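You operate a simulated robot arm through the tools that you are given. There is no shell and no other tool. Be economical: measure what you need, move in short steps, check, and stop when the job is done.

You run a simulated robot arm. Do the job below in one go: nothing can be reset, and whatever is moved stays where it is left.

TASK
Stack the battery pack that says "Pack T-41" from the top of the board stack on top of the battery pack marked "Pack T-42". Put the 22 mm rubber sleeve from the top of the site box in the deep grey tray and the 15 mm rubber sleeve on the white tile. Fetch the cream block marked "J-51" from the low shelf of the window bench and set it on the white panel. Put one of the cable caps from the low shelf of the window bench on the shelf under the jig. Any order will do. Set down upright: cable cap.

Only the result counts: the job must be done as asked and must still hold three seconds after the hand-in. Knocking over, shifting, dropping, spilling or breaking anything else fails it. Lids that push on must go on centred and level and be pressed home; caps that screw on are set level and turned clockwise until they are tight.

THE ROBOT
A 7-joint arm with a two-finger parallel gripper on a trunk, on a base that drives. Base frame: it is fixed to the floor where the robot stands at the start and does not move with it; the origin is under the middle of the robot, x ahead of it, y to its left, z up. Readings come in m, rad, newtons and seconds.
Its first joint turns from -2.897 to 2.897 rad. Places, roughly: battery pack [0.5, 0, 0.75]; cable cap (4x3x5 cm) [3.3, -0.8, 0.4]; cream block [3.25, -1, 0.5]; deep grey tray (16x24x8 cm) [3.2, -2.8, 0.6]; rubber sleeve [3.25, -2.75, 0.75]; shelf under the jig [1.1, -0.8, 0.4]; white panel (22x16x2 cm) [3.1, -1.4, 0.4]; white tile (9x9x1 cm) [3.1, -2.5, 0.6]. Payload 1.57 kg.
Tool frame: the origin (TCP) lies between the finger pads and is the grasp point; the fingertips stand 0.03 m ahead of it; z points along the fingers, y is the line along which they close. Largest opening 0.11 m; finger width 0.024, thickness 0.012; the body of the gripper, 0.048 by 0.112 m, starts 0.078 m behind the TCP.
Orientation is told as [roll, pitch, yaw] about the base's x, y, z axes, in that order, counted from this pose: with the fingers straight down and closing along the base's y, the tool's x points along the base's -x, its y along +y and its z along -z.

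THE INTERFACE
- The arm moves only by the tool servo_tool. Its argument "plan" is a list that holds one entry, the list of rows, each a list of 7 numbers: the turn, a rotation vector about the tool's x, y, z in rad, then the shift along the tool's x, y, z in m, then the finger opening in m, from 0 to 0.11. In form: [[[wx, wy, wz, tx, ty, tz, hand], ...]]. A call has 1 to 20 rows; each row is the pose to reach, as a shift and turn from the pose commanded when the call began, along the tool's axes at that moment. Rows are played at 5 a second. More than 0.05 m and 0.15 rad between two rows, or a gripper value outside its range, and nothing of the call is played. Where a pose cannot be reached the arm comes as near as it can. A force on the tool above 40 N (or 10 N above the force at the start of the call, whichever is more), or a blocked arm, ends the call early, and 0.2 s more pass. The fingers move at their own pace (about 0.045 m/s each) and stop on an object; they squeeze with about 39 N. The grip force told is the motor's: it shows also when the fingers shut on nothing. Time passes only in rows, and 0.2 s behind the last, so rows that repeat a pose let the fingers close. It gives the time, the measured TCP pose, the force on the tool (base axes), the opening and the grip force at its end, in the units of the frame above (readings bear some noise), with the torque about the TCP (base axes, N m) and any sound that the robot's microphone picked up.
- Cameras (640 x 400 px; columns grow to the right, rows downward): "scene" is now at [0.0093, 0.1404, 1.5602]; the picture's right is [-0.48, -0.88, 0.00], its down [-0.69, 0.38, -0.61] and it looks along [0.54, -0.30, -0.79] (base axes); focal length 262 px, centre (320, 200). "wrist" rides on the gripper at [0.07, 0.016, -0.141] in the tool frame; the picture's right is [-0.23, 0.97, 0.00], its down [-0.86, -0.20, -0.48] and it looks along [-0.47, -0.11, 0.88] (tool axes); focal length 222 px, centre (320, 200). There is no depth. A picture from a camera that has moved, and an enlarged one, comes with that camera's place and axes in the base frame and with its lens. The place of the scene camera against the robot may be out by one fixed shift of up to 0.025 m in any direction.
- snapshot(camera): a new picture of that camera. No time passes.
- lift_body(by): slides the trunk up (or, below 0, down) by that many m; the arm and the scene camera ride with it, the base frame stays. It gives what a move gives, with no picture.
- base_move(legs): drives the robot by 1 to 6 legs, each [ahead, turn to the left] in m and rad, along the robot's own axes; the way and the turn of a leg run together, so that a leg with both is an arc; at most 1.5 m and 3.142 rad a leg. The arm and the cameras ride along, it lands a little off, and it stops where it bumps. It gives what a move gives.
- turn_head(pan, tilt): turns the head with the scene camera to pan (to the left, within 2.705 rad either way) and tilt (down, from -0.506 to 1.204), counted from straight ahead of the robot. It gives what a move gives.
- enlarge(camera, box): a new picture of the part [left, top, right, bottom] of that camera's present view, enlarged. No time passes.
- finish_job(): hands the job in; it is judged then, once.

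Work in short steps. Places have to be worked out from the pictures, the camera data and where the tool is seen: move nearer, look again, correct. Check each grasp and each placing, and mend what went wrong. You have 165 turns and 108 pictures in all, those below and enlarged ones among them. Open the gripper and draw the arm clear of the work before you hand the job in, unless the task says otherwise; then end with one line.

The tools are called after "Request:" as name(argument=value, ...) on one line, values as JSON. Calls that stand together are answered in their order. servo_tool: Moves the arm, as the interface text tells. Its arguments: {"type":"object","properties":{"plan":{"type":"array","items":{"type":"array","items":{"type":"array","items":{"type":"number"}}}}},"required":["plan"]} The other tools are called the same way: lift_body (by) slides the trunk up or down; base_move (legs) drives the base; turn_head (pan, tilt) turns the head that bears the scene camera; snapshot (camera) takes a picture; enlarge (camera, box) takes an enlarged picture of a part of a camera's view; finish_job () hands the job in.

At the start:

```text
clock: 0.0
ee_pos: [0.4483, -0.0473, 1.1399]
ee_rot: [0.0, 0.001, 0.0]
contact_force: [-0.9, 0.5, -0.1]
ft_torque: [-0.02, 0.0, 0.03]
finger_gap: 0.11
finger_force: 0.1
trunk travel left (down, up): [-0.5, 0.09]
robot x, y, heading: [0.0023, -0.0028, 0.002]
head pan, tilt: [-0.503, 0.911]
```

scene: 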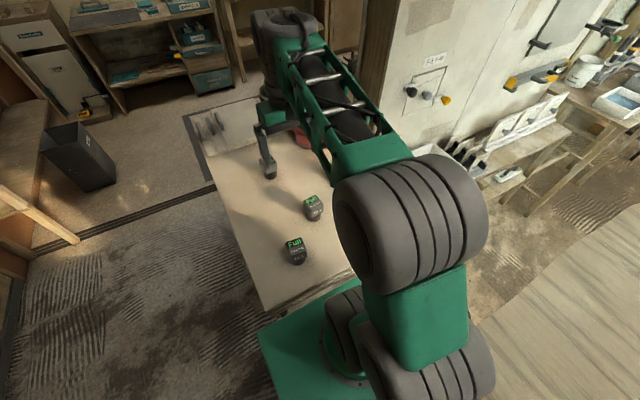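
wrist: 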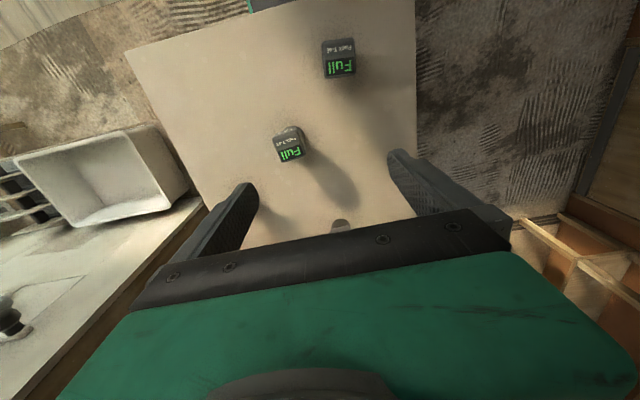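

Two battery packs are visible on the board stack. I enlarge both to read their labels.

Request:
enlarge(camera="wrist", box=[240, 20, 400, 120])

Request:
enlarge(camera="wrist", box=[220, 100, 380, 200])

Request:
enlarge(camera="scene", box=[200, 120, 400, 280])

```text
4.00 times, centred on (320, 70) of wrist
camera zoom: at [0.3804, -0.0313, 1.2809], right [0.23, 0.97, 0.0], down [0.86, -0.2, 0.48], along [0.47, -0.11, -0.88], focal length 888 px, centre (320, 720)
```

zoom: 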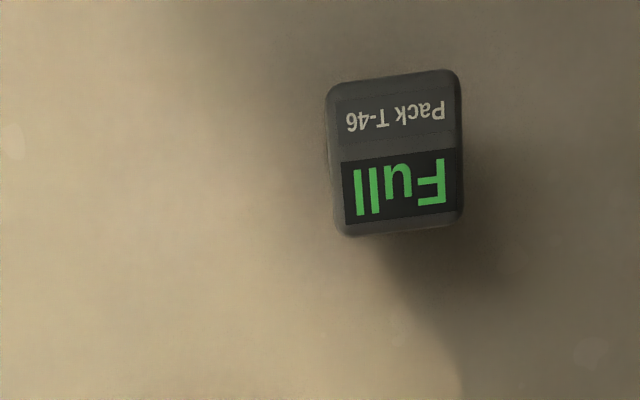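

```text
4.00 times, centred on (300, 150) of wrist
camera zoom: at [0.3804, -0.0313, 1.2809], right [0.23, 0.97, 0.0], down [0.86, -0.2, 0.48], along [0.47, -0.11, -0.88], focal length 888 px, centre (400, 400)
```

zoom: 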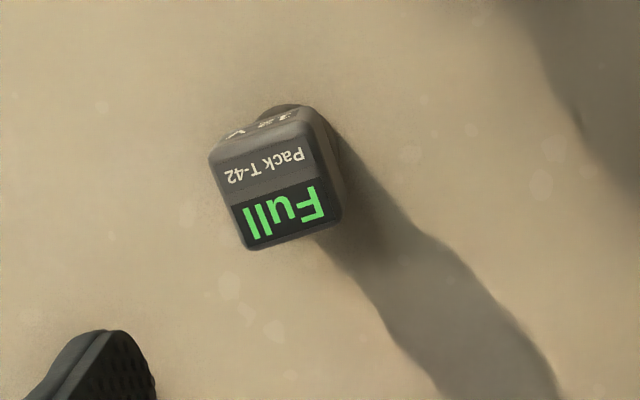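

```text
2.50 times, centred on (300, 200) of scene
camera zoom: at [0.0093, 0.1404, 1.5602], right [-0.48, -0.88, 0.0], down [-0.69, 0.38, -0.61], along [0.54, -0.3, -0.79], focal length 654 px, centre (370, 200)
```

zoom: 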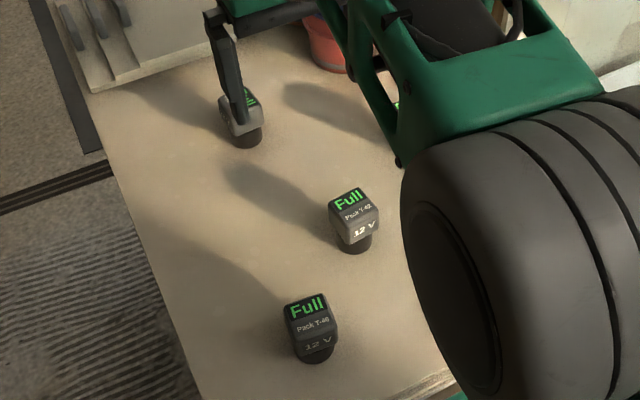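

T-42 and T-46 are seen; a third pack hides behind the finger. I draw the tool back toward the robot to see the rest.

Request:
servo_tool(plan=[[[0, 0, 0, 0.04, 0.03, 0, 0.11], [0, 0, 0, 0.08, 0.06, 0, 0.11], [0, 0, 0, 0.11, 0.1, 0, 0.11], [0, 0, 0, 0.13, 0.14, 0, 0.11], [0, 0, 0, 0.14, 0.18, 0, 0.11]]])

Request:
snapshot(camera="scene")

Request:
snapshot(camera="wrist")

```text
clock: 1.2
ee_pos: [0.3087, 0.1325, 1.1395]
ee_rot: [0.001, -0.001, -0.001]
contact_force: [0.4, 0.0, -0.1]
ft_torque: [0.02, -0.01, 0.0]
finger_gap: 0.1102
finger_force: 0.1
trunk travel left (down, up): [-0.5, 0.09]
robot x, y, heading: [-0.0045, 0.0003, -0.002]
head pan, tilt: [-0.503, 0.911]
```

```text
102 pictures are left
camera scene: at [0.0093, 0.1407, 1.5602], right [-0.48, -0.88, 0.0], down [-0.69, 0.38, -0.61], along [0.54, -0.3, -0.79], focal length 262 px, centre (320, 200)
```

scene: 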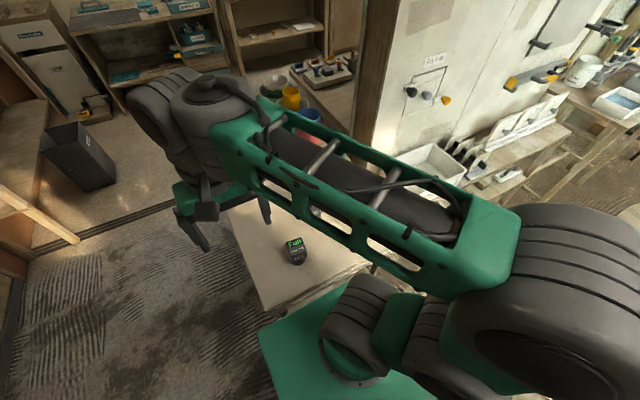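

```text
101 pictures are left
camera wrist: at [0.2402, 0.1496, 1.2809], right [0.23, 0.97, 0.0], down [0.86, -0.2, 0.48], along [0.47, -0.11, -0.88], focal length 222 px, centre (320, 200)
```

wrist: 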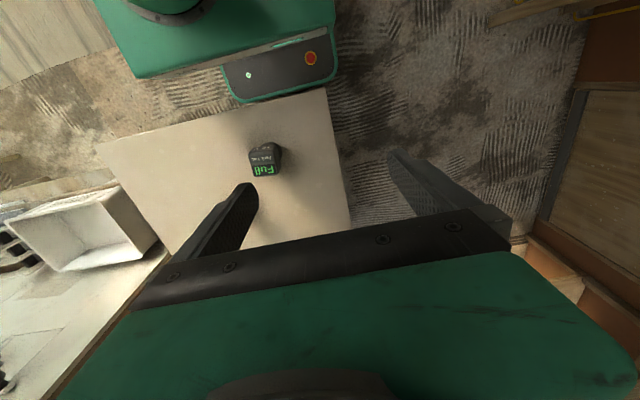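

The arm now blocks the scene view; I swing the tool to the right side instead.

Request:
servo_tool(plan=[[[0, 0, 0, 0, -0.05, 0, 0.11], [0, 0, 0, -0.02, -0.1, 0, 0.11], [0, 0, 0, -0.04, -0.15, 0, 0.11], [0, 0, 0, -0.05, -0.2, 0, 0.11], [0, 0, 0, -0.05, -0.25, 0, 0.11], [0, 0, 0, -0.05, -0.3, 0, 0.11], [0, 0, 0, -0.03, -0.35, 0, 0.11], [0, 0, 0, 0, -0.39, 0, 0.11], [0, 0, 0, 0.03, -0.43, 0, 0.11], [0, 0, 0, 0.07, -0.46, 0, 0.11]]])

Request:
snapshot(camera="scene")

```text
refused: row 2 steps farther than a row can; nothing moved
```

```text
100 pictures are left
camera scene: at [0.0093, 0.1407, 1.5602], right [-0.48, -0.88, 0.0], down [-0.69, 0.38, -0.61], along [0.54, -0.3, -0.79], focal length 262 px, centre (320, 200)
```

scene: 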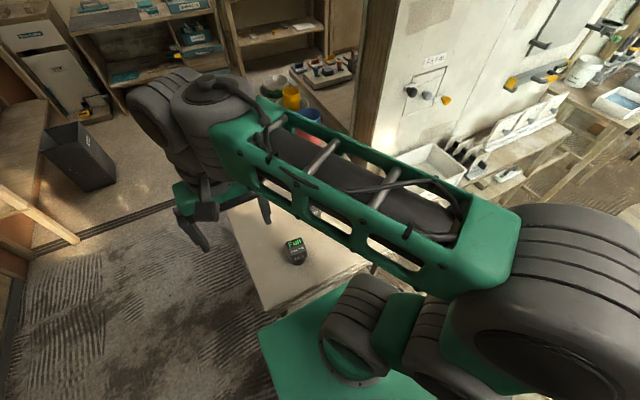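

Row steps must be ≤0.05 m; I retry with smaller ones.

Request:
servo_tool(plan=[[[0, 0, 0, 0, -0.045, 0, 0.11], [0, 0, 0, -0.02, -0.09, 0, 0.11], [0, 0, 0, -0.03, -0.135, 0, 0.11], [0, 0, 0, -0.04, -0.18, 0, 0.11], [0, 0, 0, -0.04, -0.225, 0, 0.11], [0, 0, 0, -0.04, -0.27, 0, 0.11], [0, 0, 0, -0.03, -0.315, 0, 0.11], [0, 0, 0, -0.01, -0.355, 0, 0.11], [0, 0, 0, 0.02, -0.39, 0, 0.11], [0, 0, 0, 0.05, -0.42, 0, 0.11], [0, 0, 0, 0.08, -0.45, 0, 0.11]]])

Request:
snapshot(camera="scene")

```text
clock: 3.6
ee_pos: [0.2298, -0.3185, 1.1391]
ee_rot: [0.0, -0.001, 0.002]
contact_force: [0.4, -0.2, 0.3]
ft_torque: [0.0, -0.01, 0.0]
finger_gap: 0.1098
finger_force: 0.1
trunk travel left (down, up): [-0.5, 0.09]
robot x, y, heading: [-0.0026, -0.0001, 0.001]
head pan, tilt: [-0.503, 0.911]
```

```text
99 pictures are left
camera scene: at [0.0092, 0.1401, 1.5603], right [-0.48, -0.88, 0.0], down [-0.69, 0.38, -0.61], along [0.54, -0.3, -0.79], focal length 262 px, centre (320, 200)
```

scene: 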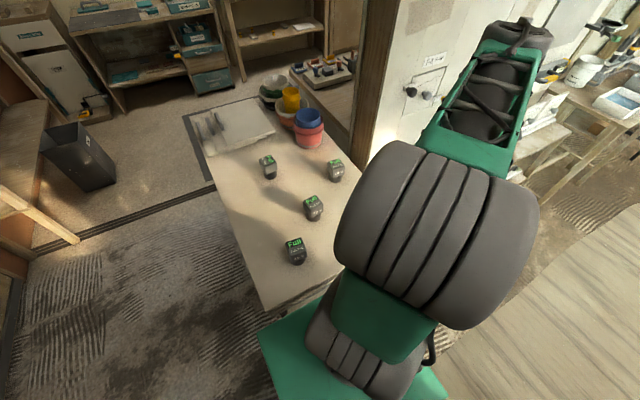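

Four packs are visible now; I enlarge to read the two far ones, and look around with the head later.

Request:
enlarge(camera="scene", box=[240, 140, 360, 215])

Request:
enlarge(camera="scene", box=[240, 150, 368, 280])

```text
5.33 times, centred on (300, 178) of scene
camera zoom: at [0.0092, 0.1401, 1.5603], right [-0.48, -0.88, 0.0], down [-0.69, 0.38, -0.61], along [0.54, -0.3, -0.79], focal length 1395 px, centre (427, 320)
```

zoom: 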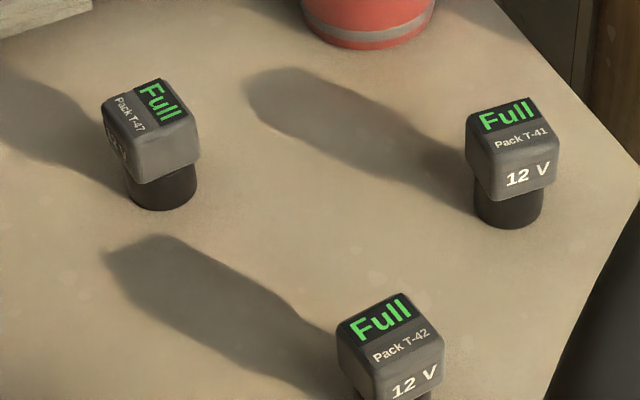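

```text
3.08 times, centred on (304, 215) of scene
camera zoom: at [0.0092, 0.1401, 1.5603], right [-0.48, -0.88, 0.0], down [-0.69, 0.38, -0.61], along [0.54, -0.3, -0.79], focal length 805 px, centre (369, 154)
```

zoom: 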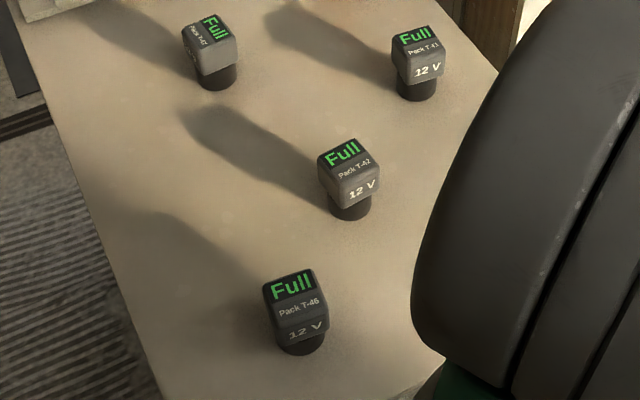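

T-41 is the far right pack, roughly (0.59, -0.25). I bring the tool near it at the present height so that the wrist camera sees it between the fingers.

Request:
servo_tool(plan=[[[0, 0, 0, -0.04, 0.018, 0, 0.11], [0, 0, 0, -0.08, 0.036, 0, 0.11], [0, 0, 0, -0.12, 0.054, 0, 0.11], [0, 0, 0, -0.16, 0.072, 0, 0.11], [0, 0, 0, -0.2, 0.09, 0, 0.11], [0, 0, 0, -0.24, 0.108, 0, 0.11], [0, 0, 0, -0.27, 0.118, 0, 0.11]]])

Request:
snapshot(camera="wrist")

```text
clock: 5.2
ee_pos: [0.4998, -0.1989, 1.1397]
ee_rot: [0.001, 0.0, 0.0]
contact_force: [-0.2, 0.4, 0.2]
ft_torque: [0.03, 0.03, 0.0]
finger_gap: 0.11
finger_force: 0.1
trunk travel left (down, up): [-0.5, 0.09]
robot x, y, heading: [0.001, 0.0007, -0.001]
head pan, tilt: [-0.503, 0.911]
```

```text
96 pictures are left
camera wrist: at [0.4316, -0.1822, 1.2806], right [0.23, 0.97, 0.0], down [0.86, -0.2, 0.48], along [0.47, -0.11, -0.88], focal length 222 px, centre (320, 200)
```

wrist: 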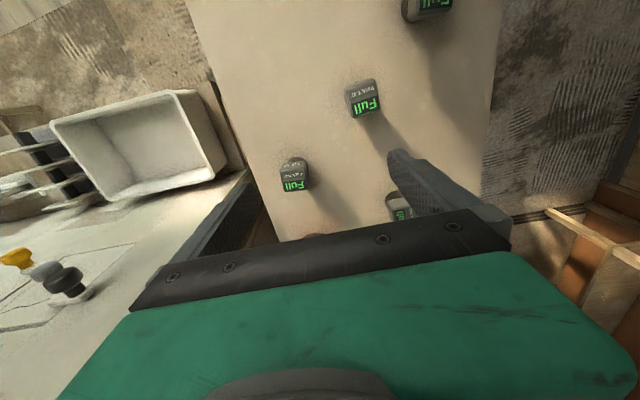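

T-42's top centre works out to about (0.482, -0.114, 0.852) and T-41's to (0.605, -0.281). I zoom to get orientations and sizes.

Request:
enlarge(camera="wrist", box=[260, 65, 400, 215])

```text
2.67 times, centred on (330, 140) of wrist
camera zoom: at [0.4316, -0.1822, 1.2806], right [0.23, 0.97, 0.0], down [0.86, -0.2, 0.48], along [0.47, -0.11, -0.88], focal length 592 px, centre (293, 360)
```

zoom: 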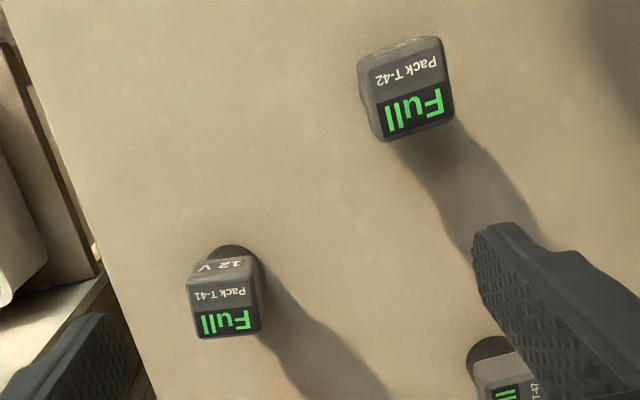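

T-41's body is about 5.5×4.2 cm, turned about -0.15 rad. I move above it with the matching yaw.

Request:
servo_tool(plan=[[[0, 0, 0.05, -0.03, -0.02, 0.02, 0.11], [0, 0, 0.1, -0.06, -0.04, 0.05, 0.11], [0, 0, 0.15, -0.08, -0.06, 0.08, 0.11], [0, 0, 0.15, -0.1045, -0.078, 0.11, 0.11], [0, 0, 0.15, -0.1045, -0.078, 0.14, 0.11], [0, 0, 0.15, -0.1045, -0.078, 0.17, 0.11]]])

Request:
snapshot(camera="wrist")

```text
clock: 6.6
ee_pos: [0.6037, -0.2782, 0.97]
ee_rot: [0.0, -0.002, -0.15]
contact_force: [-0.3, -0.1, 0.2]
ft_torque: [0.02, 0.01, 0.0]
finger_gap: 0.1099
finger_force: 0.1
trunk travel left (down, up): [-0.5, 0.09]
robot x, y, heading: [0.0017, 0.0041, 0.003]
head pan, tilt: [-0.503, 0.911]
```

```text
94 pictures are left
camera wrist: at [0.5384, -0.2517, 1.1106], right [0.37, 0.93, 0.0], down [0.82, -0.32, 0.48], along [0.45, -0.18, -0.88], focal length 222 px, centre (320, 200)
```

wrist: 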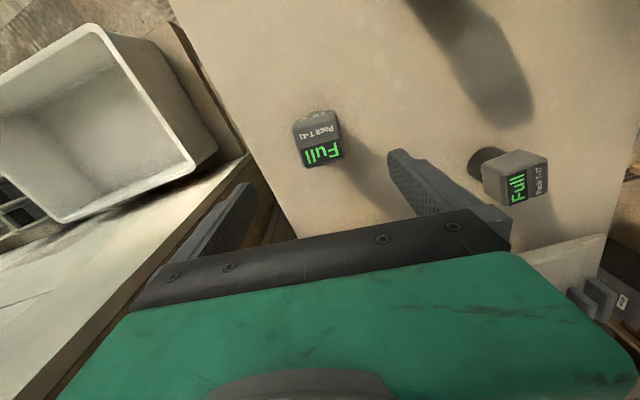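

The pack sits between the fingers and aligned. I descend to z≈0.825 and close.

Request:
servo_tool(plan=[[[0, 0, 0, 0.004, 0, 0.04, 0.11], [0, 0, 0, 0.004, 0, 0.08, 0.11], [0, 0, 0, 0.004, 0, 0.12, 0.11], [0, 0, 0, 0.004, 0, 0.145, 0.11], [0, 0, 0, 0.004, 0, 0.145, 0.11], [0, 0, 0, 0.004, 0, 0.145, 0.05], [0, 0, 0, 0.004, 0, 0.145, 0.03], [0, 0, 0, 0.004, 0, 0.145, 0.03], [0, 0, 0, 0.004, 0, 0.145, 0.03], [0, 0, 0, 0.004, 0, 0.145, 0.03]]])

Request:
snapshot(camera="wrist")

```text
clock: 8.8
ee_pos: [0.6003, -0.2789, 0.8252]
ee_rot: [0.0, 0.0, -0.152]
contact_force: [-0.6, -0.1, 0.0]
ft_torque: [0.03, -0.06, 0.04]
finger_gap: 0.054
finger_force: 28.4
trunk travel left (down, up): [-0.5, 0.09]
robot x, y, heading: [-0.0008, -0.0007, -0.001]
head pan, tilt: [-0.503, 0.911]
```

```text
93 pictures are left
camera wrist: at [0.5346, -0.251, 0.9662], right [0.37, 0.93, 0.0], down [0.82, -0.32, 0.48], along [0.44, -0.18, -0.88], focal length 222 px, centre (320, 200)
```

wrist: 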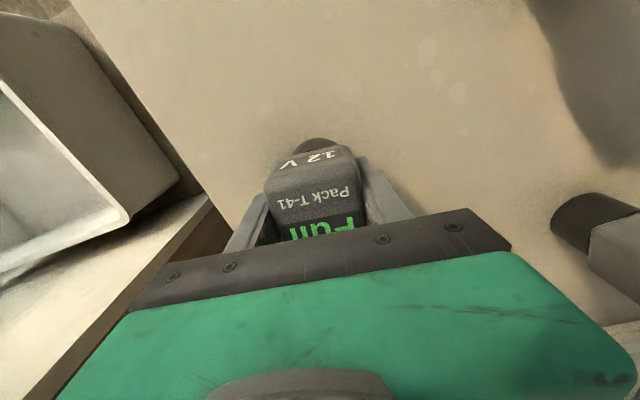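

Gripped (gap 5.4 cm). I lift well clear and carry it above T-42 at (0.481, -0.113), turning to T-42's yaw.

Request:
servo_tool(plan=[[[0, 0, 0, 0, 0, -0.04, 0.03], [0, 0, 0, 0, 0, -0.08, 0.03], [0, 0, 0, 0, 0, -0.12, 0.03], [0, 0, 0, 0, 0, -0.16, 0.03], [0, 0, 0, 0.01, 0.01, -0.19, 0.03], [0, 0, -0.05, 0.04, 0.04, -0.19, 0.03], [0, 0, -0.1, 0.07, 0.07, -0.19, 0.03], [0, 0, -0.15, 0.1, 0.1, -0.19, 0.03], [0, 0, -0.2, 0.125, 0.13, -0.19, 0.03], [0, 0, -0.22, 0.1425, 0.1464, -0.19, 0.03], [0, 0, -0.22, 0.1425, 0.1464, -0.19, 0.03]]])

Request:
snapshot(camera="wrist")

Request:
snapshot(camera="scene")

```text
clock: 11.2
ee_pos: [0.4795, -0.1107, 1.0139]
ee_rot: [0.001, -0.001, 0.07]
contact_force: [0.4, 1.0, -3.2]
ft_torque: [0.0, -0.04, 0.0]
finger_gap: 0.0539
finger_force: 39.1
trunk travel left (down, up): [-0.5, 0.09]
robot x, y, heading: [0.0027, -0.0021, -0.001]
head pan, tilt: [-0.503, 0.911]
```

```text
92 pictures are left
camera wrist: at [0.4099, -0.0992, 1.1554], right [0.16, 0.99, 0.0], down [0.87, -0.14, 0.48], along [0.47, -0.08, -0.88], focal length 222 px, centre (320, 200)
```

wrist: 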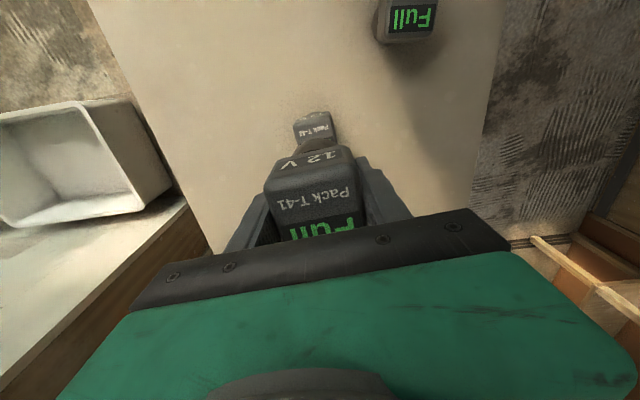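

```text
91 pictures are left
camera scene: at [0.0095, 0.1404, 1.5602], right [-0.48, -0.88, 0.0], down [-0.69, 0.38, -0.61], along [0.54, -0.3, -0.79], focal length 262 px, centre (320, 200)
```

scene: 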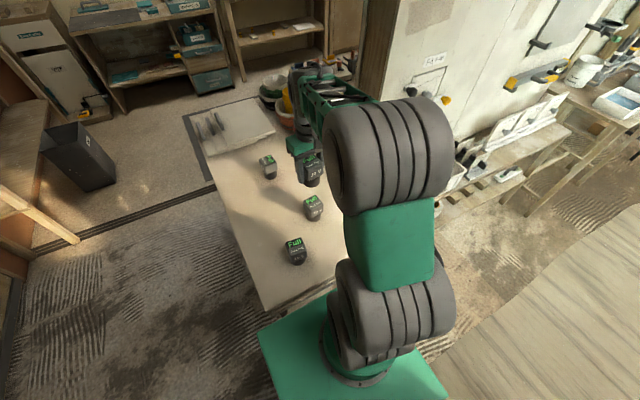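

The alignment matches prediction. I lower to about z 0.935, still clear of the top.

Request:
servo_tool(plan=[[[0, 0, 0, -0.002, -0.002, 0.03, 0.03], [0, 0, 0, -0.002, -0.002, 0.06, 0.03], [0, 0, 0, -0.002, -0.002, 0.075, 0.03], [0, 0, 0, -0.002, -0.002, 0.078, 0.03]]])

Request:
enlarge(camera="scene", box=[270, 140, 370, 240])

```text
clock: 12.2
ee_pos: [0.4841, -0.1142, 0.9384]
ee_rot: [0.001, 0.001, 0.07]
contact_force: [0.4, -0.7, -2.9]
ft_torque: [0.03, 0.01, -0.01]
finger_gap: 0.0536
finger_force: 39.4
trunk travel left (down, up): [-0.5, 0.09]
robot x, y, heading: [-0.0002, 0.0015, 0.003]
head pan, tilt: [-0.503, 0.911]
```

```text
4.00 times, centred on (320, 190) of scene
camera zoom: at [0.0096, 0.1403, 1.5602], right [-0.48, -0.88, 0.0], down [-0.69, 0.38, -0.61], along [0.54, -0.3, -0.79], focal length 1046 px, centre (320, 240)
```

zoom: 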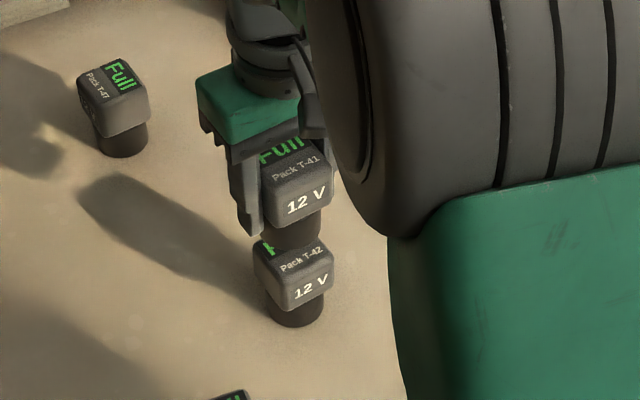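

Looks aligned with a small gap remaining. I lower in 3 mm steps until contact.

Request:
servo_tool(plan=[[[0, 0, 0, 0, 0, 0.003, 0.03], [0, 0, 0, 0, 0, 0.006, 0.03], [0, 0, 0, 0, 0, 0.009, 0.03], [0, 0, 0, 0, 0, 0.012, 0.03]]])

```text
clock: 13.2
ee_pos: [0.4837, -0.1127, 0.9251]
ee_rot: [-0.001, 0.001, 0.07]
contact_force: [-0.8, 0.3, -2.4]
ft_torque: [0.02, 0.01, -0.01]
finger_gap: 0.0537
finger_force: 38.4
trunk travel left (down, up): [-0.5, 0.09]
robot x, y, heading: [-0.0012, 0.0027, 0.002]
head pan, tilt: [-0.503, 0.911]
```

No contact yet; continuing down in small steps.

Request:
servo_tool(plan=[[[0, 0, 0, 0, 0, 0.003, 0.03], [0, 0, 0, 0, 0, 0.006, 0.03], [0, 0, 0, 0, 0, 0.006, 0.03]]])

Request:
enlarge(camera="scene", box=[290, 170, 350, 230])

```text
clock: 14.0
ee_pos: [0.4839, -0.1125, 0.9188]
ee_rot: [0.001, 0.0, 0.07]
contact_force: [-0.4, 0.4, -3.7]
ft_torque: [-0.02, 0.02, 0.0]
finger_gap: 0.0536
finger_force: 38.9
trunk travel left (down, up): [-0.5, 0.09]
robot x, y, heading: [0.001, 0.0013, 0.001]
head pan, tilt: [-0.503, 0.911]
```

```text
6.67 times, centred on (320, 200) of scene
camera zoom: at [0.0096, 0.1403, 1.5602], right [-0.48, -0.88, 0.0], down [-0.69, 0.38, -0.61], along [0.54, -0.3, -0.79], focal length 1744 px, centre (320, 200)
```

zoom: 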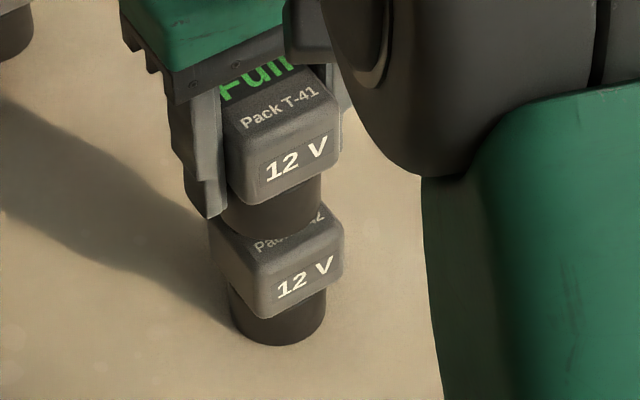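

Still no load transfer; continuing in 2 mm steps.

Request:
servo_tool(plan=[[[0, 0, 0, 0, 0, 0.002, 0.03], [0, 0, 0, 0, 0, 0.004, 0.03], [0, 0, 0, 0, 0, 0.006, 0.03], [0, 0, 0, 0, 0, 0.006, 0.03]]])

```text
clock: 15.0
ee_pos: [0.4832, -0.1134, 0.9123]
ee_rot: [0.002, -0.002, 0.069]
contact_force: [-0.3, -0.5, -3.6]
ft_torque: [0.02, -0.02, -0.03]
finger_gap: 0.0537
finger_force: 39.1
trunk travel left (down, up): [-0.5, 0.09]
robot x, y, heading: [-0.0027, 0.0016, -0.003]
head pan, tilt: [-0.503, 0.911]
```

Still free; continuing.

Request:
servo_tool(plan=[[[0, 0, 0, 0, 0, 0.0015, 0.03], [0, 0, 0, 0, 0, 0.003, 0.03], [0, 0, 0, 0, 0, 0.0045, 0.03], [0, 0, 0, 0, 0, 0.0045, 0.03]]])

Request:
enlarge(camera="scene", box=[290, 170, 350, 230])

```text
clock: 16.0
ee_pos: [0.4828, -0.1123, 0.9082]
ee_rot: [0.001, 0.0, 0.07]
contact_force: [0.3, 0.0, -4.0]
ft_torque: [-0.02, -0.02, -0.02]
finger_gap: 0.0536
finger_force: 38.1
trunk travel left (down, up): [-0.5, 0.09]
robot x, y, heading: [-0.0023, 0.001, 0.001]
head pan, tilt: [-0.503, 0.911]
```

```text
6.67 times, centred on (320, 200) of scene
camera zoom: at [0.0096, 0.1403, 1.5602], right [-0.48, -0.88, 0.0], down [-0.69, 0.38, -0.61], along [0.54, -0.3, -0.79], focal length 1744 px, centre (320, 200)
```

zoom: 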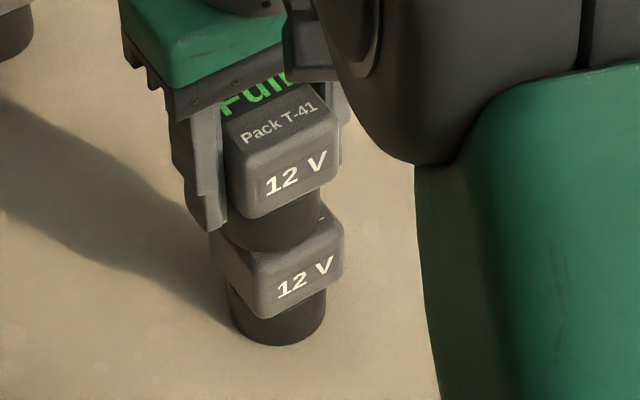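

Nearly touching visually; continuing gently.

Request:
servo_tool(plan=[[[0, 0, 0, 0, 0, 0.0015, 0.03], [0, 0, 0, 0, 0, 0.003, 0.03], [0, 0, 0, 0, 0, 0.0045, 0.03], [0, 0, 0, 0, 0, 0.0045, 0.03]]])

```text
clock: 17.0
ee_pos: [0.4845, -0.1139, 0.9065]
ee_rot: [-0.002, -0.008, 0.069]
contact_force: [-3.3, 2.6, 28.1]
ft_torque: [0.31, 0.36, 0.01]
finger_gap: 0.054
finger_force: 38.8
trunk travel left (down, up): [-0.5, 0.09]
robot x, y, heading: [-0.0022, -0.0004, -0.002]
head pan, tilt: [-0.503, 0.911]
```

Contact (28 N). I ease up 2 mm to relieve pressure, and read the force before releasing.

Request:
servo_tool(plan=[[[0, 0, 0, 0, 0, -0.001, 0.03], [0, 0, 0, 0, 0, -0.0025, 0.03], [0, 0, 0, 0, 0, -0.0025, 0.03]]])

Request:
enlarge(camera="scene", box=[290, 170, 350, 230])

```text
clock: 17.8
ee_pos: [0.4841, -0.1134, 0.9079]
ee_rot: [0.001, 0.0, 0.069]
contact_force: [6.0, -0.1, 16.0]
ft_torque: [0.12, -0.67, 0.0]
finger_gap: 0.0541
finger_force: 39.1
trunk travel left (down, up): [-0.5, 0.09]
robot x, y, heading: [-0.0015, -0.0012, 0.0]
head pan, tilt: [-0.503, 0.911]
```

```text
6.67 times, centred on (320, 200) of scene
camera zoom: at [0.009, 0.1407, 1.5601], right [-0.48, -0.88, 0.0], down [-0.69, 0.38, -0.61], along [0.54, -0.3, -0.79], focal length 1744 px, centre (320, 200)
```

zoom: 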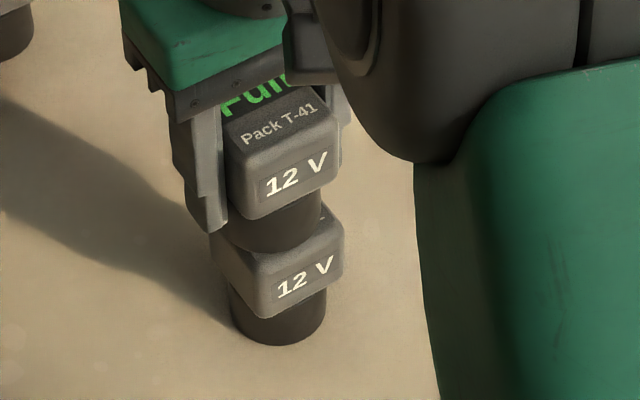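

The pack sits well over T-42. I relieve a bit more, open, and rise.

Request:
servo_tool(plan=[[[0, 0, 0, 0, 0, -0.001, 0.03], [0, 0, 0, 0, 0, -0.001, 0.03], [0, 0, 0, 0, 0, -0.001, 0.06], [0, 0, 0, 0, 0, -0.001, 0.08], [0, 0, 0, 0, 0, -0.001, 0.1], [0, 0, 0, 0, 0, -0.001, 0.1], [0, 0, 0, 0, 0, -0.03, 0.1], [0, 0, 0, 0, 0, -0.06, 0.1], [0, 0, 0, 0, 0, -0.1, 0.1], [0, 0, 0, 0, 0, -0.14, 0.1]]])

Request:
snapshot(camera="wrist")

Request:
snapshot(camera="scene")

```text
clock: 20.0
ee_pos: [0.4834, -0.1149, 1.0452]
ee_rot: [0.0, 0.0, 0.07]
contact_force: [-0.3, 0.5, 0.3]
ft_torque: [-0.01, 0.0, 0.01]
finger_gap: 0.0999
finger_force: 0.2
trunk travel left (down, up): [-0.5, 0.09]
robot x, y, heading: [-0.0005, 0.0027, -0.001]
head pan, tilt: [-0.503, 0.911]
```

```text
86 pictures are left
camera wrist: at [0.4126, -0.1019, 1.1868], right [0.16, 0.99, 0.0], down [0.87, -0.14, 0.48], along [0.47, -0.08, -0.88], focal length 222 px, centre (320, 200)
```

wrist: 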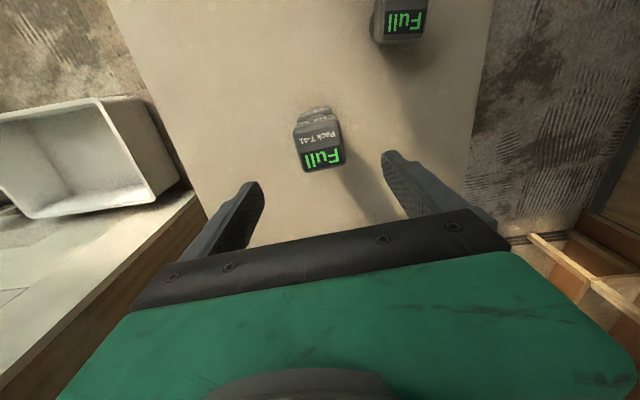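

```text
85 pictures are left
camera scene: at [0.0091, 0.1405, 1.5602], right [-0.48, -0.88, 0.0], down [-0.69, 0.38, -0.61], along [0.54, -0.3, -0.79], focal length 262 px, centre (320, 200)
```

scene: 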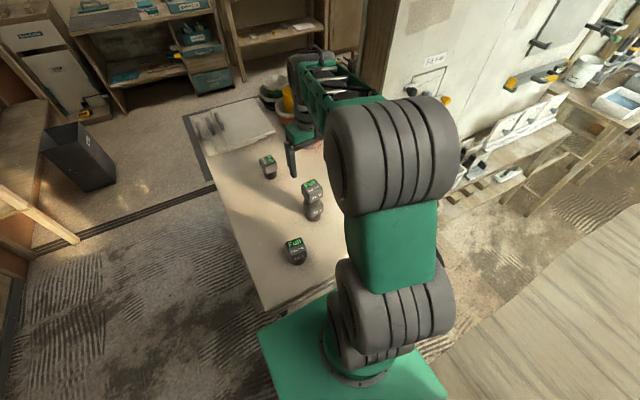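

T-41 stands on T-42. I tuck the arm and look around with the head to plan driving.

Request:
servo_tool(plan=[[[0, 0, 0.05, 0, 0, -0.05, 0.1], [0, 0, 0.07, 0.04, 0, -0.08, 0.1], [0, 0, 0.07, 0.08, 0, -0.08, 0.1], [0, 0, 0.07, 0.12, 0, -0.08, 0.1], [0, 0, 0.07, 0.16, 0, -0.08, 0.1], [0, 0, 0.07, 0.2, 0, -0.08, 0.1]]])

Request:
turn_head(pan=-0.9, tilt=0.35)

Request:
snapshot(camera="scene")

Request:
turn_head(pan=-1.5, tilt=0.6)

Request:
snapshot(camera="scene")

```text
clock: 21.4
ee_pos: [0.2826, -0.1268, 1.1268]
ee_rot: [0.0, 0.0, -0.001]
contact_force: [0.3, -0.1, 1.0]
ft_torque: [0.04, -0.01, 0.0]
finger_gap: 0.1
finger_force: 0.1
trunk travel left (down, up): [-0.5, 0.09]
robot x, y, heading: [-0.0012, -0.0007, 0.001]
head pan, tilt: [-0.503, 0.911]
```

```text
clock: 22.4
ee_pos: [0.2831, -0.1267, 1.1257]
ee_rot: [0.0, -0.001, -0.001]
contact_force: [-0.2, -0.6, 0.3]
ft_torque: [-0.02, -0.02, 0.0]
finger_gap: 0.1
finger_force: 0.1
trunk travel left (down, up): [-0.5, 0.09]
robot x, y, heading: [-0.0028, 0.0005, -0.005]
head pan, tilt: [-0.901, 0.351]
```

```text
84 pictures are left
camera scene: at [0.0015, 0.1036, 1.6085], right [-0.78, -0.62, 0.0], down [-0.21, 0.27, -0.94], along [0.58, -0.74, -0.34], focal length 262 px, centre (320, 200)
```

scene: 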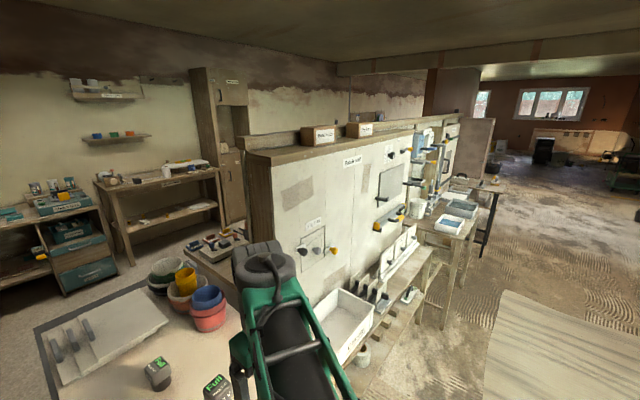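

```text
clock: 23.4
ee_pos: [0.2823, -0.1266, 1.1257]
ee_rot: [0.002, -0.001, -0.001]
contact_force: [-1.2, 0.8, -0.3]
ft_torque: [0.02, 0.01, -0.04]
finger_gap: 0.0999
finger_force: 0.0
trunk travel left (down, up): [-0.5, 0.09]
robot x, y, heading: [0.0018, 0.0023, 0.001]
head pan, tilt: [-1.499, 0.6]
```

```text
83 pictures are left
camera scene: at [-0.05, 0.0884, 1.5859], right [-1.0, -0.07, 0.0], down [-0.04, 0.56, -0.83], along [0.06, -0.82, -0.56], focal length 262 px, centre (320, 200)
```

scene: 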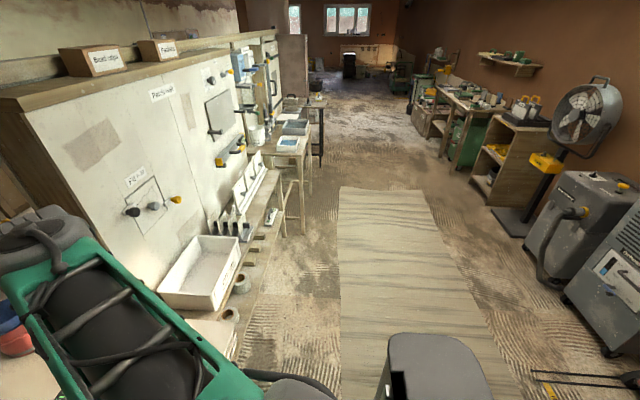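

The window bench is visible ahead past the board stack, and the partition with the jig is at right. I look straight ahead and to the left for the driving path.

Request:
turn_head(pan=-0.1, tilt=0.5)

Request:
snapshot(camera="scene")

Request:
turn_head(pan=0.8, tilt=0.7)

Request:
snapshot(camera="scene")

```text
clock: 24.9
ee_pos: [0.2838, -0.126, 1.1262]
ee_rot: [-0.001, 0.001, 0.001]
contact_force: [-0.7, 0.5, 0.5]
ft_torque: [-0.02, 0.02, -0.01]
finger_gap: 0.1
finger_force: 0.0
trunk travel left (down, up): [-0.5, 0.09]
robot x, y, heading: [-0.001, -0.0006, -0.001]
head pan, tilt: [-0.099, 0.499]
```

```text
82 pictures are left
camera scene: at [0.0342, 0.1674, 1.5949], right [-0.1, -0.99, 0.0], down [-0.48, 0.05, -0.88], along [0.87, -0.09, -0.48], focal length 262 px, centre (320, 200)
```

scene: 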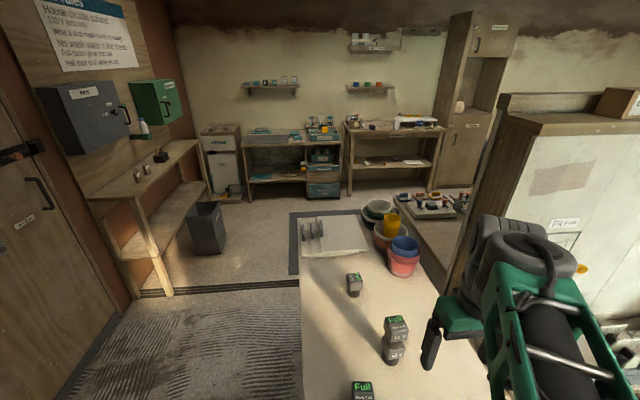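

```text
clock: 26.1
ee_pos: [0.2832, -0.1279, 1.1252]
ee_rot: [0.001, 0.0, 0.001]
contact_force: [-0.3, -0.1, -0.3]
ft_torque: [0.04, 0.03, 0.02]
finger_gap: 0.1002
finger_force: 0.0
trunk travel left (down, up): [-0.5, 0.09]
robot x, y, heading: [-0.0022, -0.0037, -0.001]
head pan, tilt: [0.799, 0.7]
```

```text
81 pictures are left
camera scene: at [0.0029, 0.2374, 1.5772], right [0.72, -0.7, 0.0], down [-0.45, -0.46, -0.77], along [0.53, 0.55, -0.64], focal length 262 px, centre (320, 200)
```

scene: 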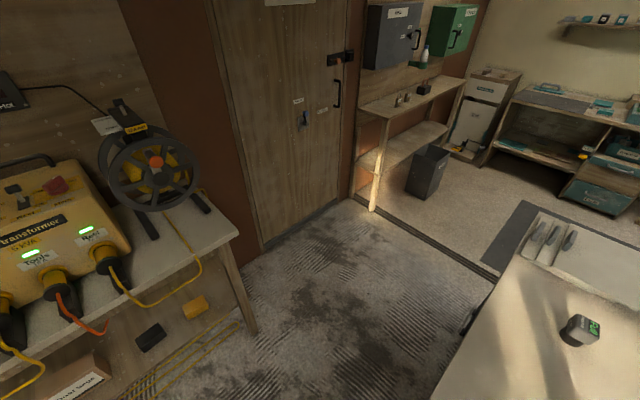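

The route: back off slightly, go left around the board stack through the corridor at y≈0.55, then ahead. I drive the first part.

Request:
base_move(legs=[[-0.15, 0], [0, 1.571], [0.53, 0], [0, -1.571]])

Request:
turn_head(pan=0, tilt=0.6)

Request:
snapshot(camera="scene")

```text
clock: 37.8
ee_pos: [0.1265, 0.3988, 1.1255]
ee_rot: [0.0, 0.001, -0.004]
contact_force: [0.0, 0.6, -0.2]
ft_torque: [0.0, 0.0, -0.01]
finger_gap: 0.1001
finger_force: 0.0
trunk travel left (down, up): [-0.5, 0.09]
robot x, y, heading: [-0.1542, 0.5295, -0.005]
head pan, tilt: [0.799, 0.7]
```

```text
clock: 39.0
ee_pos: [0.1256, 0.3972, 1.1257]
ee_rot: [0.0, 0.0, -0.004]
contact_force: [0.2, -0.4, -0.8]
ft_torque: [0.01, -0.01, -0.02]
finger_gap: 0.1003
finger_force: 0.1
trunk travel left (down, up): [-0.5, 0.09]
robot x, y, heading: [-0.1493, 0.5288, -0.003]
head pan, tilt: [0.0, 0.6]
```

```text
80 pictures are left
camera scene: at [-0.1238, 0.7031, 1.5858], right [0.0, -1.0, 0.0], down [-0.56, 0.0, -0.83], along [0.83, 0.0, -0.56], focal length 262 px, centre (320, 200)
```

scene: 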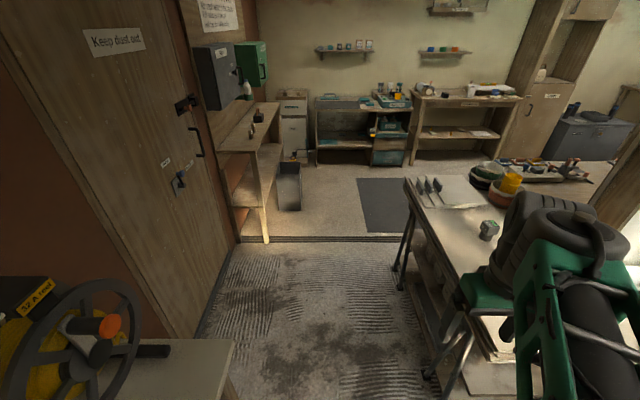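

Corridor is clear. I drive ahead 2.1 m and look toward the window bench and right side.

Request:
base_move(legs=[[1.2, 0], [1.0, 0]])

Request:
turn_head(pan=-0.7, tilt=0.5)

Request:
snapshot(camera="scene")

Request:
turn_head(pan=-1.6, tilt=0.5)

Request:
snapshot(camera="scene")

```text
clock: 49.8
ee_pos: [2.325, 0.3823, 1.1249]
ee_rot: [-0.001, -0.001, -0.007]
contact_force: [-1.0, 0.7, -0.8]
ft_torque: [0.02, -0.01, 0.01]
finger_gap: 0.0998
finger_force: 0.1
trunk travel left (down, up): [-0.5, 0.09]
robot x, y, heading: [2.0422, 0.5107, -0.007]
head pan, tilt: [0.0, 0.6]
```

```text
clock: 50.9
ee_pos: [2.325, 0.3824, 1.1254]
ee_rot: [0.002, 0.001, -0.007]
contact_force: [-0.1, -0.9, -0.2]
ft_torque: [0.05, 0.0, -0.02]
finger_gap: 0.1001
finger_force: 0.1
trunk travel left (down, up): [-0.5, 0.09]
robot x, y, heading: [2.0414, 0.5119, -0.01]
head pan, tilt: [-0.7, 0.499]
```

```text
79 pictures are left
camera scene: at [2.0567, 0.6298, 1.5949], right [-0.65, -0.76, 0.0], down [-0.36, 0.31, -0.88], along [0.67, -0.57, -0.48], focal length 262 px, centre (320, 200)
```

scene: 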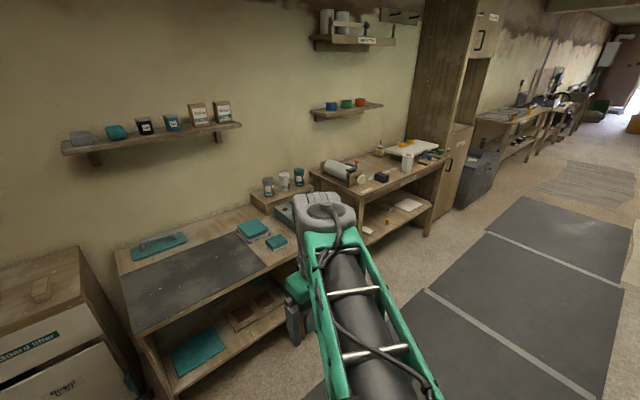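

```text
clock: 52.1
ee_pos: [2.3252, 0.3834, 1.1262]
ee_rot: [0.001, -0.002, -0.007]
contact_force: [0.1, -0.3, -0.7]
ft_torque: [0.0, -0.04, 0.01]
finger_gap: 0.1
finger_force: 0.0
trunk travel left (down, up): [-0.5, 0.09]
robot x, y, heading: [2.0446, 0.5132, -0.005]
head pan, tilt: [-1.6, 0.499]
```

```text
78 pictures are left
camera scene: at [1.9842, 0.5979, 1.5949], right [-1.0, 0.04, 0.0], down [0.02, 0.48, -0.88], along [-0.03, -0.88, -0.48], focal length 262 px, centre (320, 200)
```

scene: 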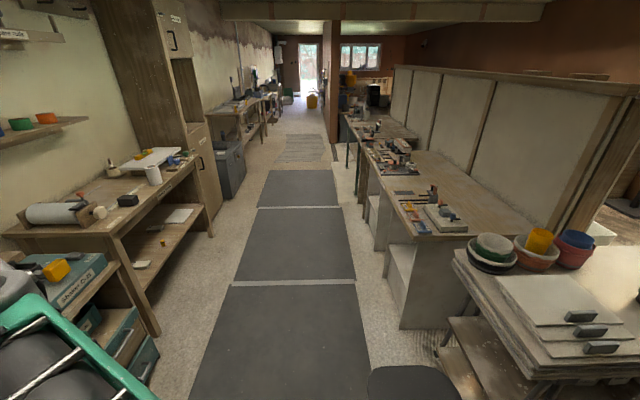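

The window bench (left) holds the low shelf with items, and the white flat thing there is the white panel. The jig table is across the aisle. I drive to face the window bench at about (2.5, -0.85).

Request:
base_move(legs=[[0.45, 0], [0, -1.571], [1.4, 0], [0, 1.571]])

Request:
turn_head(pan=0.0, tilt=0.8)

Request:
snapshot(camera="scene")

```text
clock: 69.0
ee_pos: [2.7864, -1.0202, 1.126]
ee_rot: [-0.001, 0.0, 0.017]
contact_force: [0.0, -0.3, 0.5]
ft_torque: [-0.02, -0.02, 0.0]
finger_gap: 0.0999
finger_force: 0.0
trunk travel left (down, up): [-0.5, 0.09]
robot x, y, heading: [2.4991, -0.8974, 0.018]
head pan, tilt: [-1.6, 0.499]
```

```text
clock: 70.7
ee_pos: [2.7829, -1.0198, 1.1251]
ee_rot: [-0.001, 0.0, 0.019]
contact_force: [0.0, 0.0, 0.4]
ft_torque: [0.0, -0.03, 0.02]
finger_gap: 0.0999
finger_force: 0.0
trunk travel left (down, up): [-0.5, 0.09]
robot x, y, heading: [2.4991, -0.8951, 0.017]
head pan, tilt: [0.0, 0.799]
```

```text
77 pictures are left
camera scene: at [2.5216, -0.7209, 1.569], right [0.02, -1.0, 0.0], down [-0.72, -0.01, -0.7], along [0.7, 0.01, -0.72], focal length 262 px, centre (320, 200)
```

scene: 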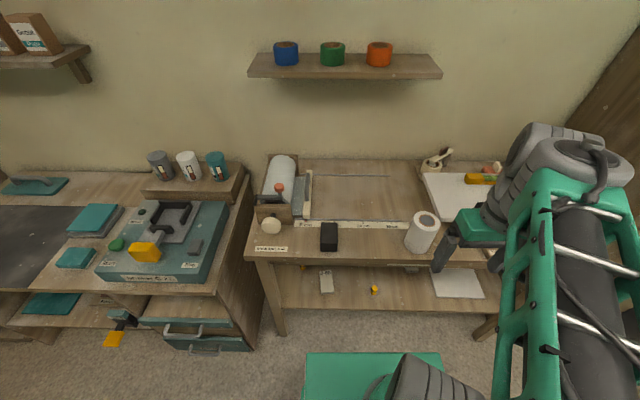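

I lower the trunk to see under the bench top.

Request:
lift_body(by=-0.45)

Request:
turn_head(pan=-0.1, tilt=0.75)

Request:
snapshot(camera="scene")

Request:
snapshot(camera="wrist")

```text
refused: -0.45 is not a number from -0.4 to 0.4
```

```text
clock: 71.4
ee_pos: [2.7846, -1.0199, 1.1247]
ee_rot: [0.0, -0.002, 0.018]
contact_force: [0.6, -0.1, -0.1]
ft_torque: [-0.01, 0.04, -0.01]
finger_gap: 0.1002
finger_force: 0.1
trunk travel left (down, up): [-0.5, 0.09]
robot x, y, heading: [2.5048, -0.8967, 0.02]
head pan, tilt: [-0.099, 0.75]
```

```text
76 pictures are left
camera scene: at [2.5235, -0.729, 1.5729], right [-0.08, -1.0, 0.0], down [-0.68, 0.06, -0.73], along [0.73, -0.06, -0.68], focal length 262 px, centre (320, 200)
```

scene: 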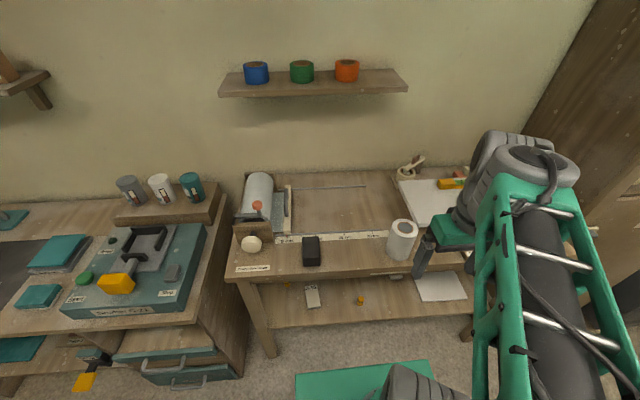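

```text
75 pictures are left
camera wrist: at [2.7157, -1.0046, 1.2667], right [0.21, 0.98, 0.0], down [0.86, -0.18, 0.48], along [0.47, -0.1, -0.88], focal length 222 px, centre (320, 200)
```

wrist: 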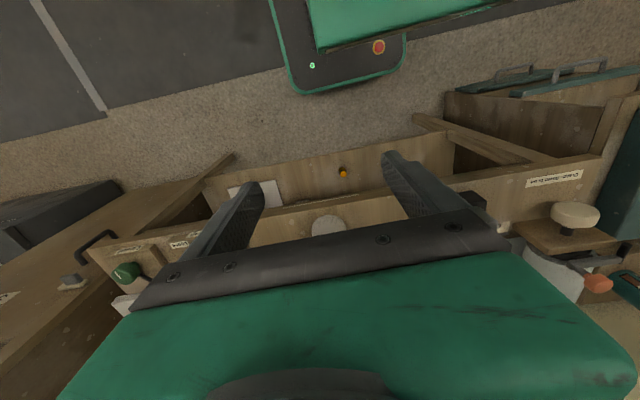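

Limit is 0.4 per call; I lower by 0.4 and look again.

Request:
lift_body(by=-0.4)

Request:
turn_head(pan=-0.1, tilt=0.6)

Request:
snapshot(camera="scene")

```text
clock: 75.2
ee_pos: [2.7844, -1.0205, 0.7258]
ee_rot: [-0.001, 0.0, 0.017]
contact_force: [0.1, -0.2, -0.2]
ft_torque: [0.0, -0.01, 0.03]
finger_gap: 0.1
finger_force: 0.0
trunk travel left (down, up): [-0.1, 0.49]
robot x, y, heading: [2.5019, -0.8965, 0.017]
head pan, tilt: [-0.099, 0.75]
```

```text
clock: 75.9
ee_pos: [2.7847, -1.0208, 0.7252]
ee_rot: [0.0, -0.001, 0.018]
contact_force: [0.1, 0.0, 0.0]
ft_torque: [-0.01, 0.06, 0.0]
finger_gap: 0.0999
finger_force: 0.2
trunk travel left (down, up): [-0.1, 0.49]
robot x, y, heading: [2.4992, -0.8931, 0.02]
head pan, tilt: [-0.099, 0.6]
```

```text
74 pictures are left
camera scene: at [2.529, -0.7295, 1.1858], right [-0.08, -1.0, 0.0], down [-0.56, 0.05, -0.82], along [0.82, -0.07, -0.57], focal length 262 px, centre (320, 200)
```

scene: 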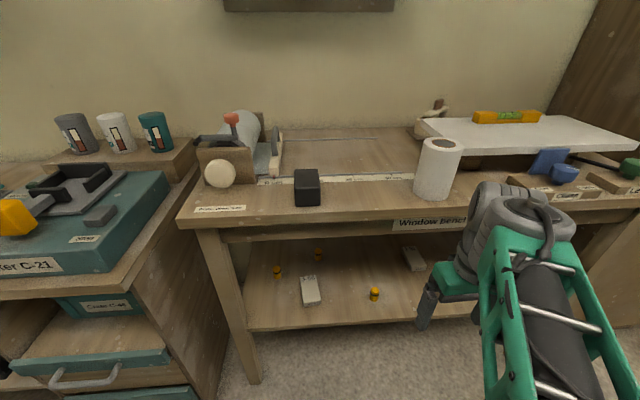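

Two pale blocks and three yellow cable caps are on the low shelf. I enlarge to read the labels.

Request:
enlarge(camera="scene", box=[250, 230, 450, 330])

```text
3.20 times, centred on (350, 280) of scene
camera zoom: at [2.529, -0.7295, 1.1858], right [-0.08, -1.0, 0.0], down [-0.56, 0.05, -0.82], along [0.82, -0.07, -0.57], focal length 837 px, centre (224, -56)
```

zoom: 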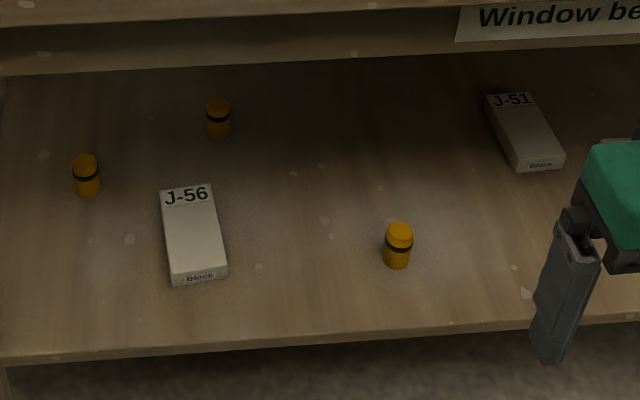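

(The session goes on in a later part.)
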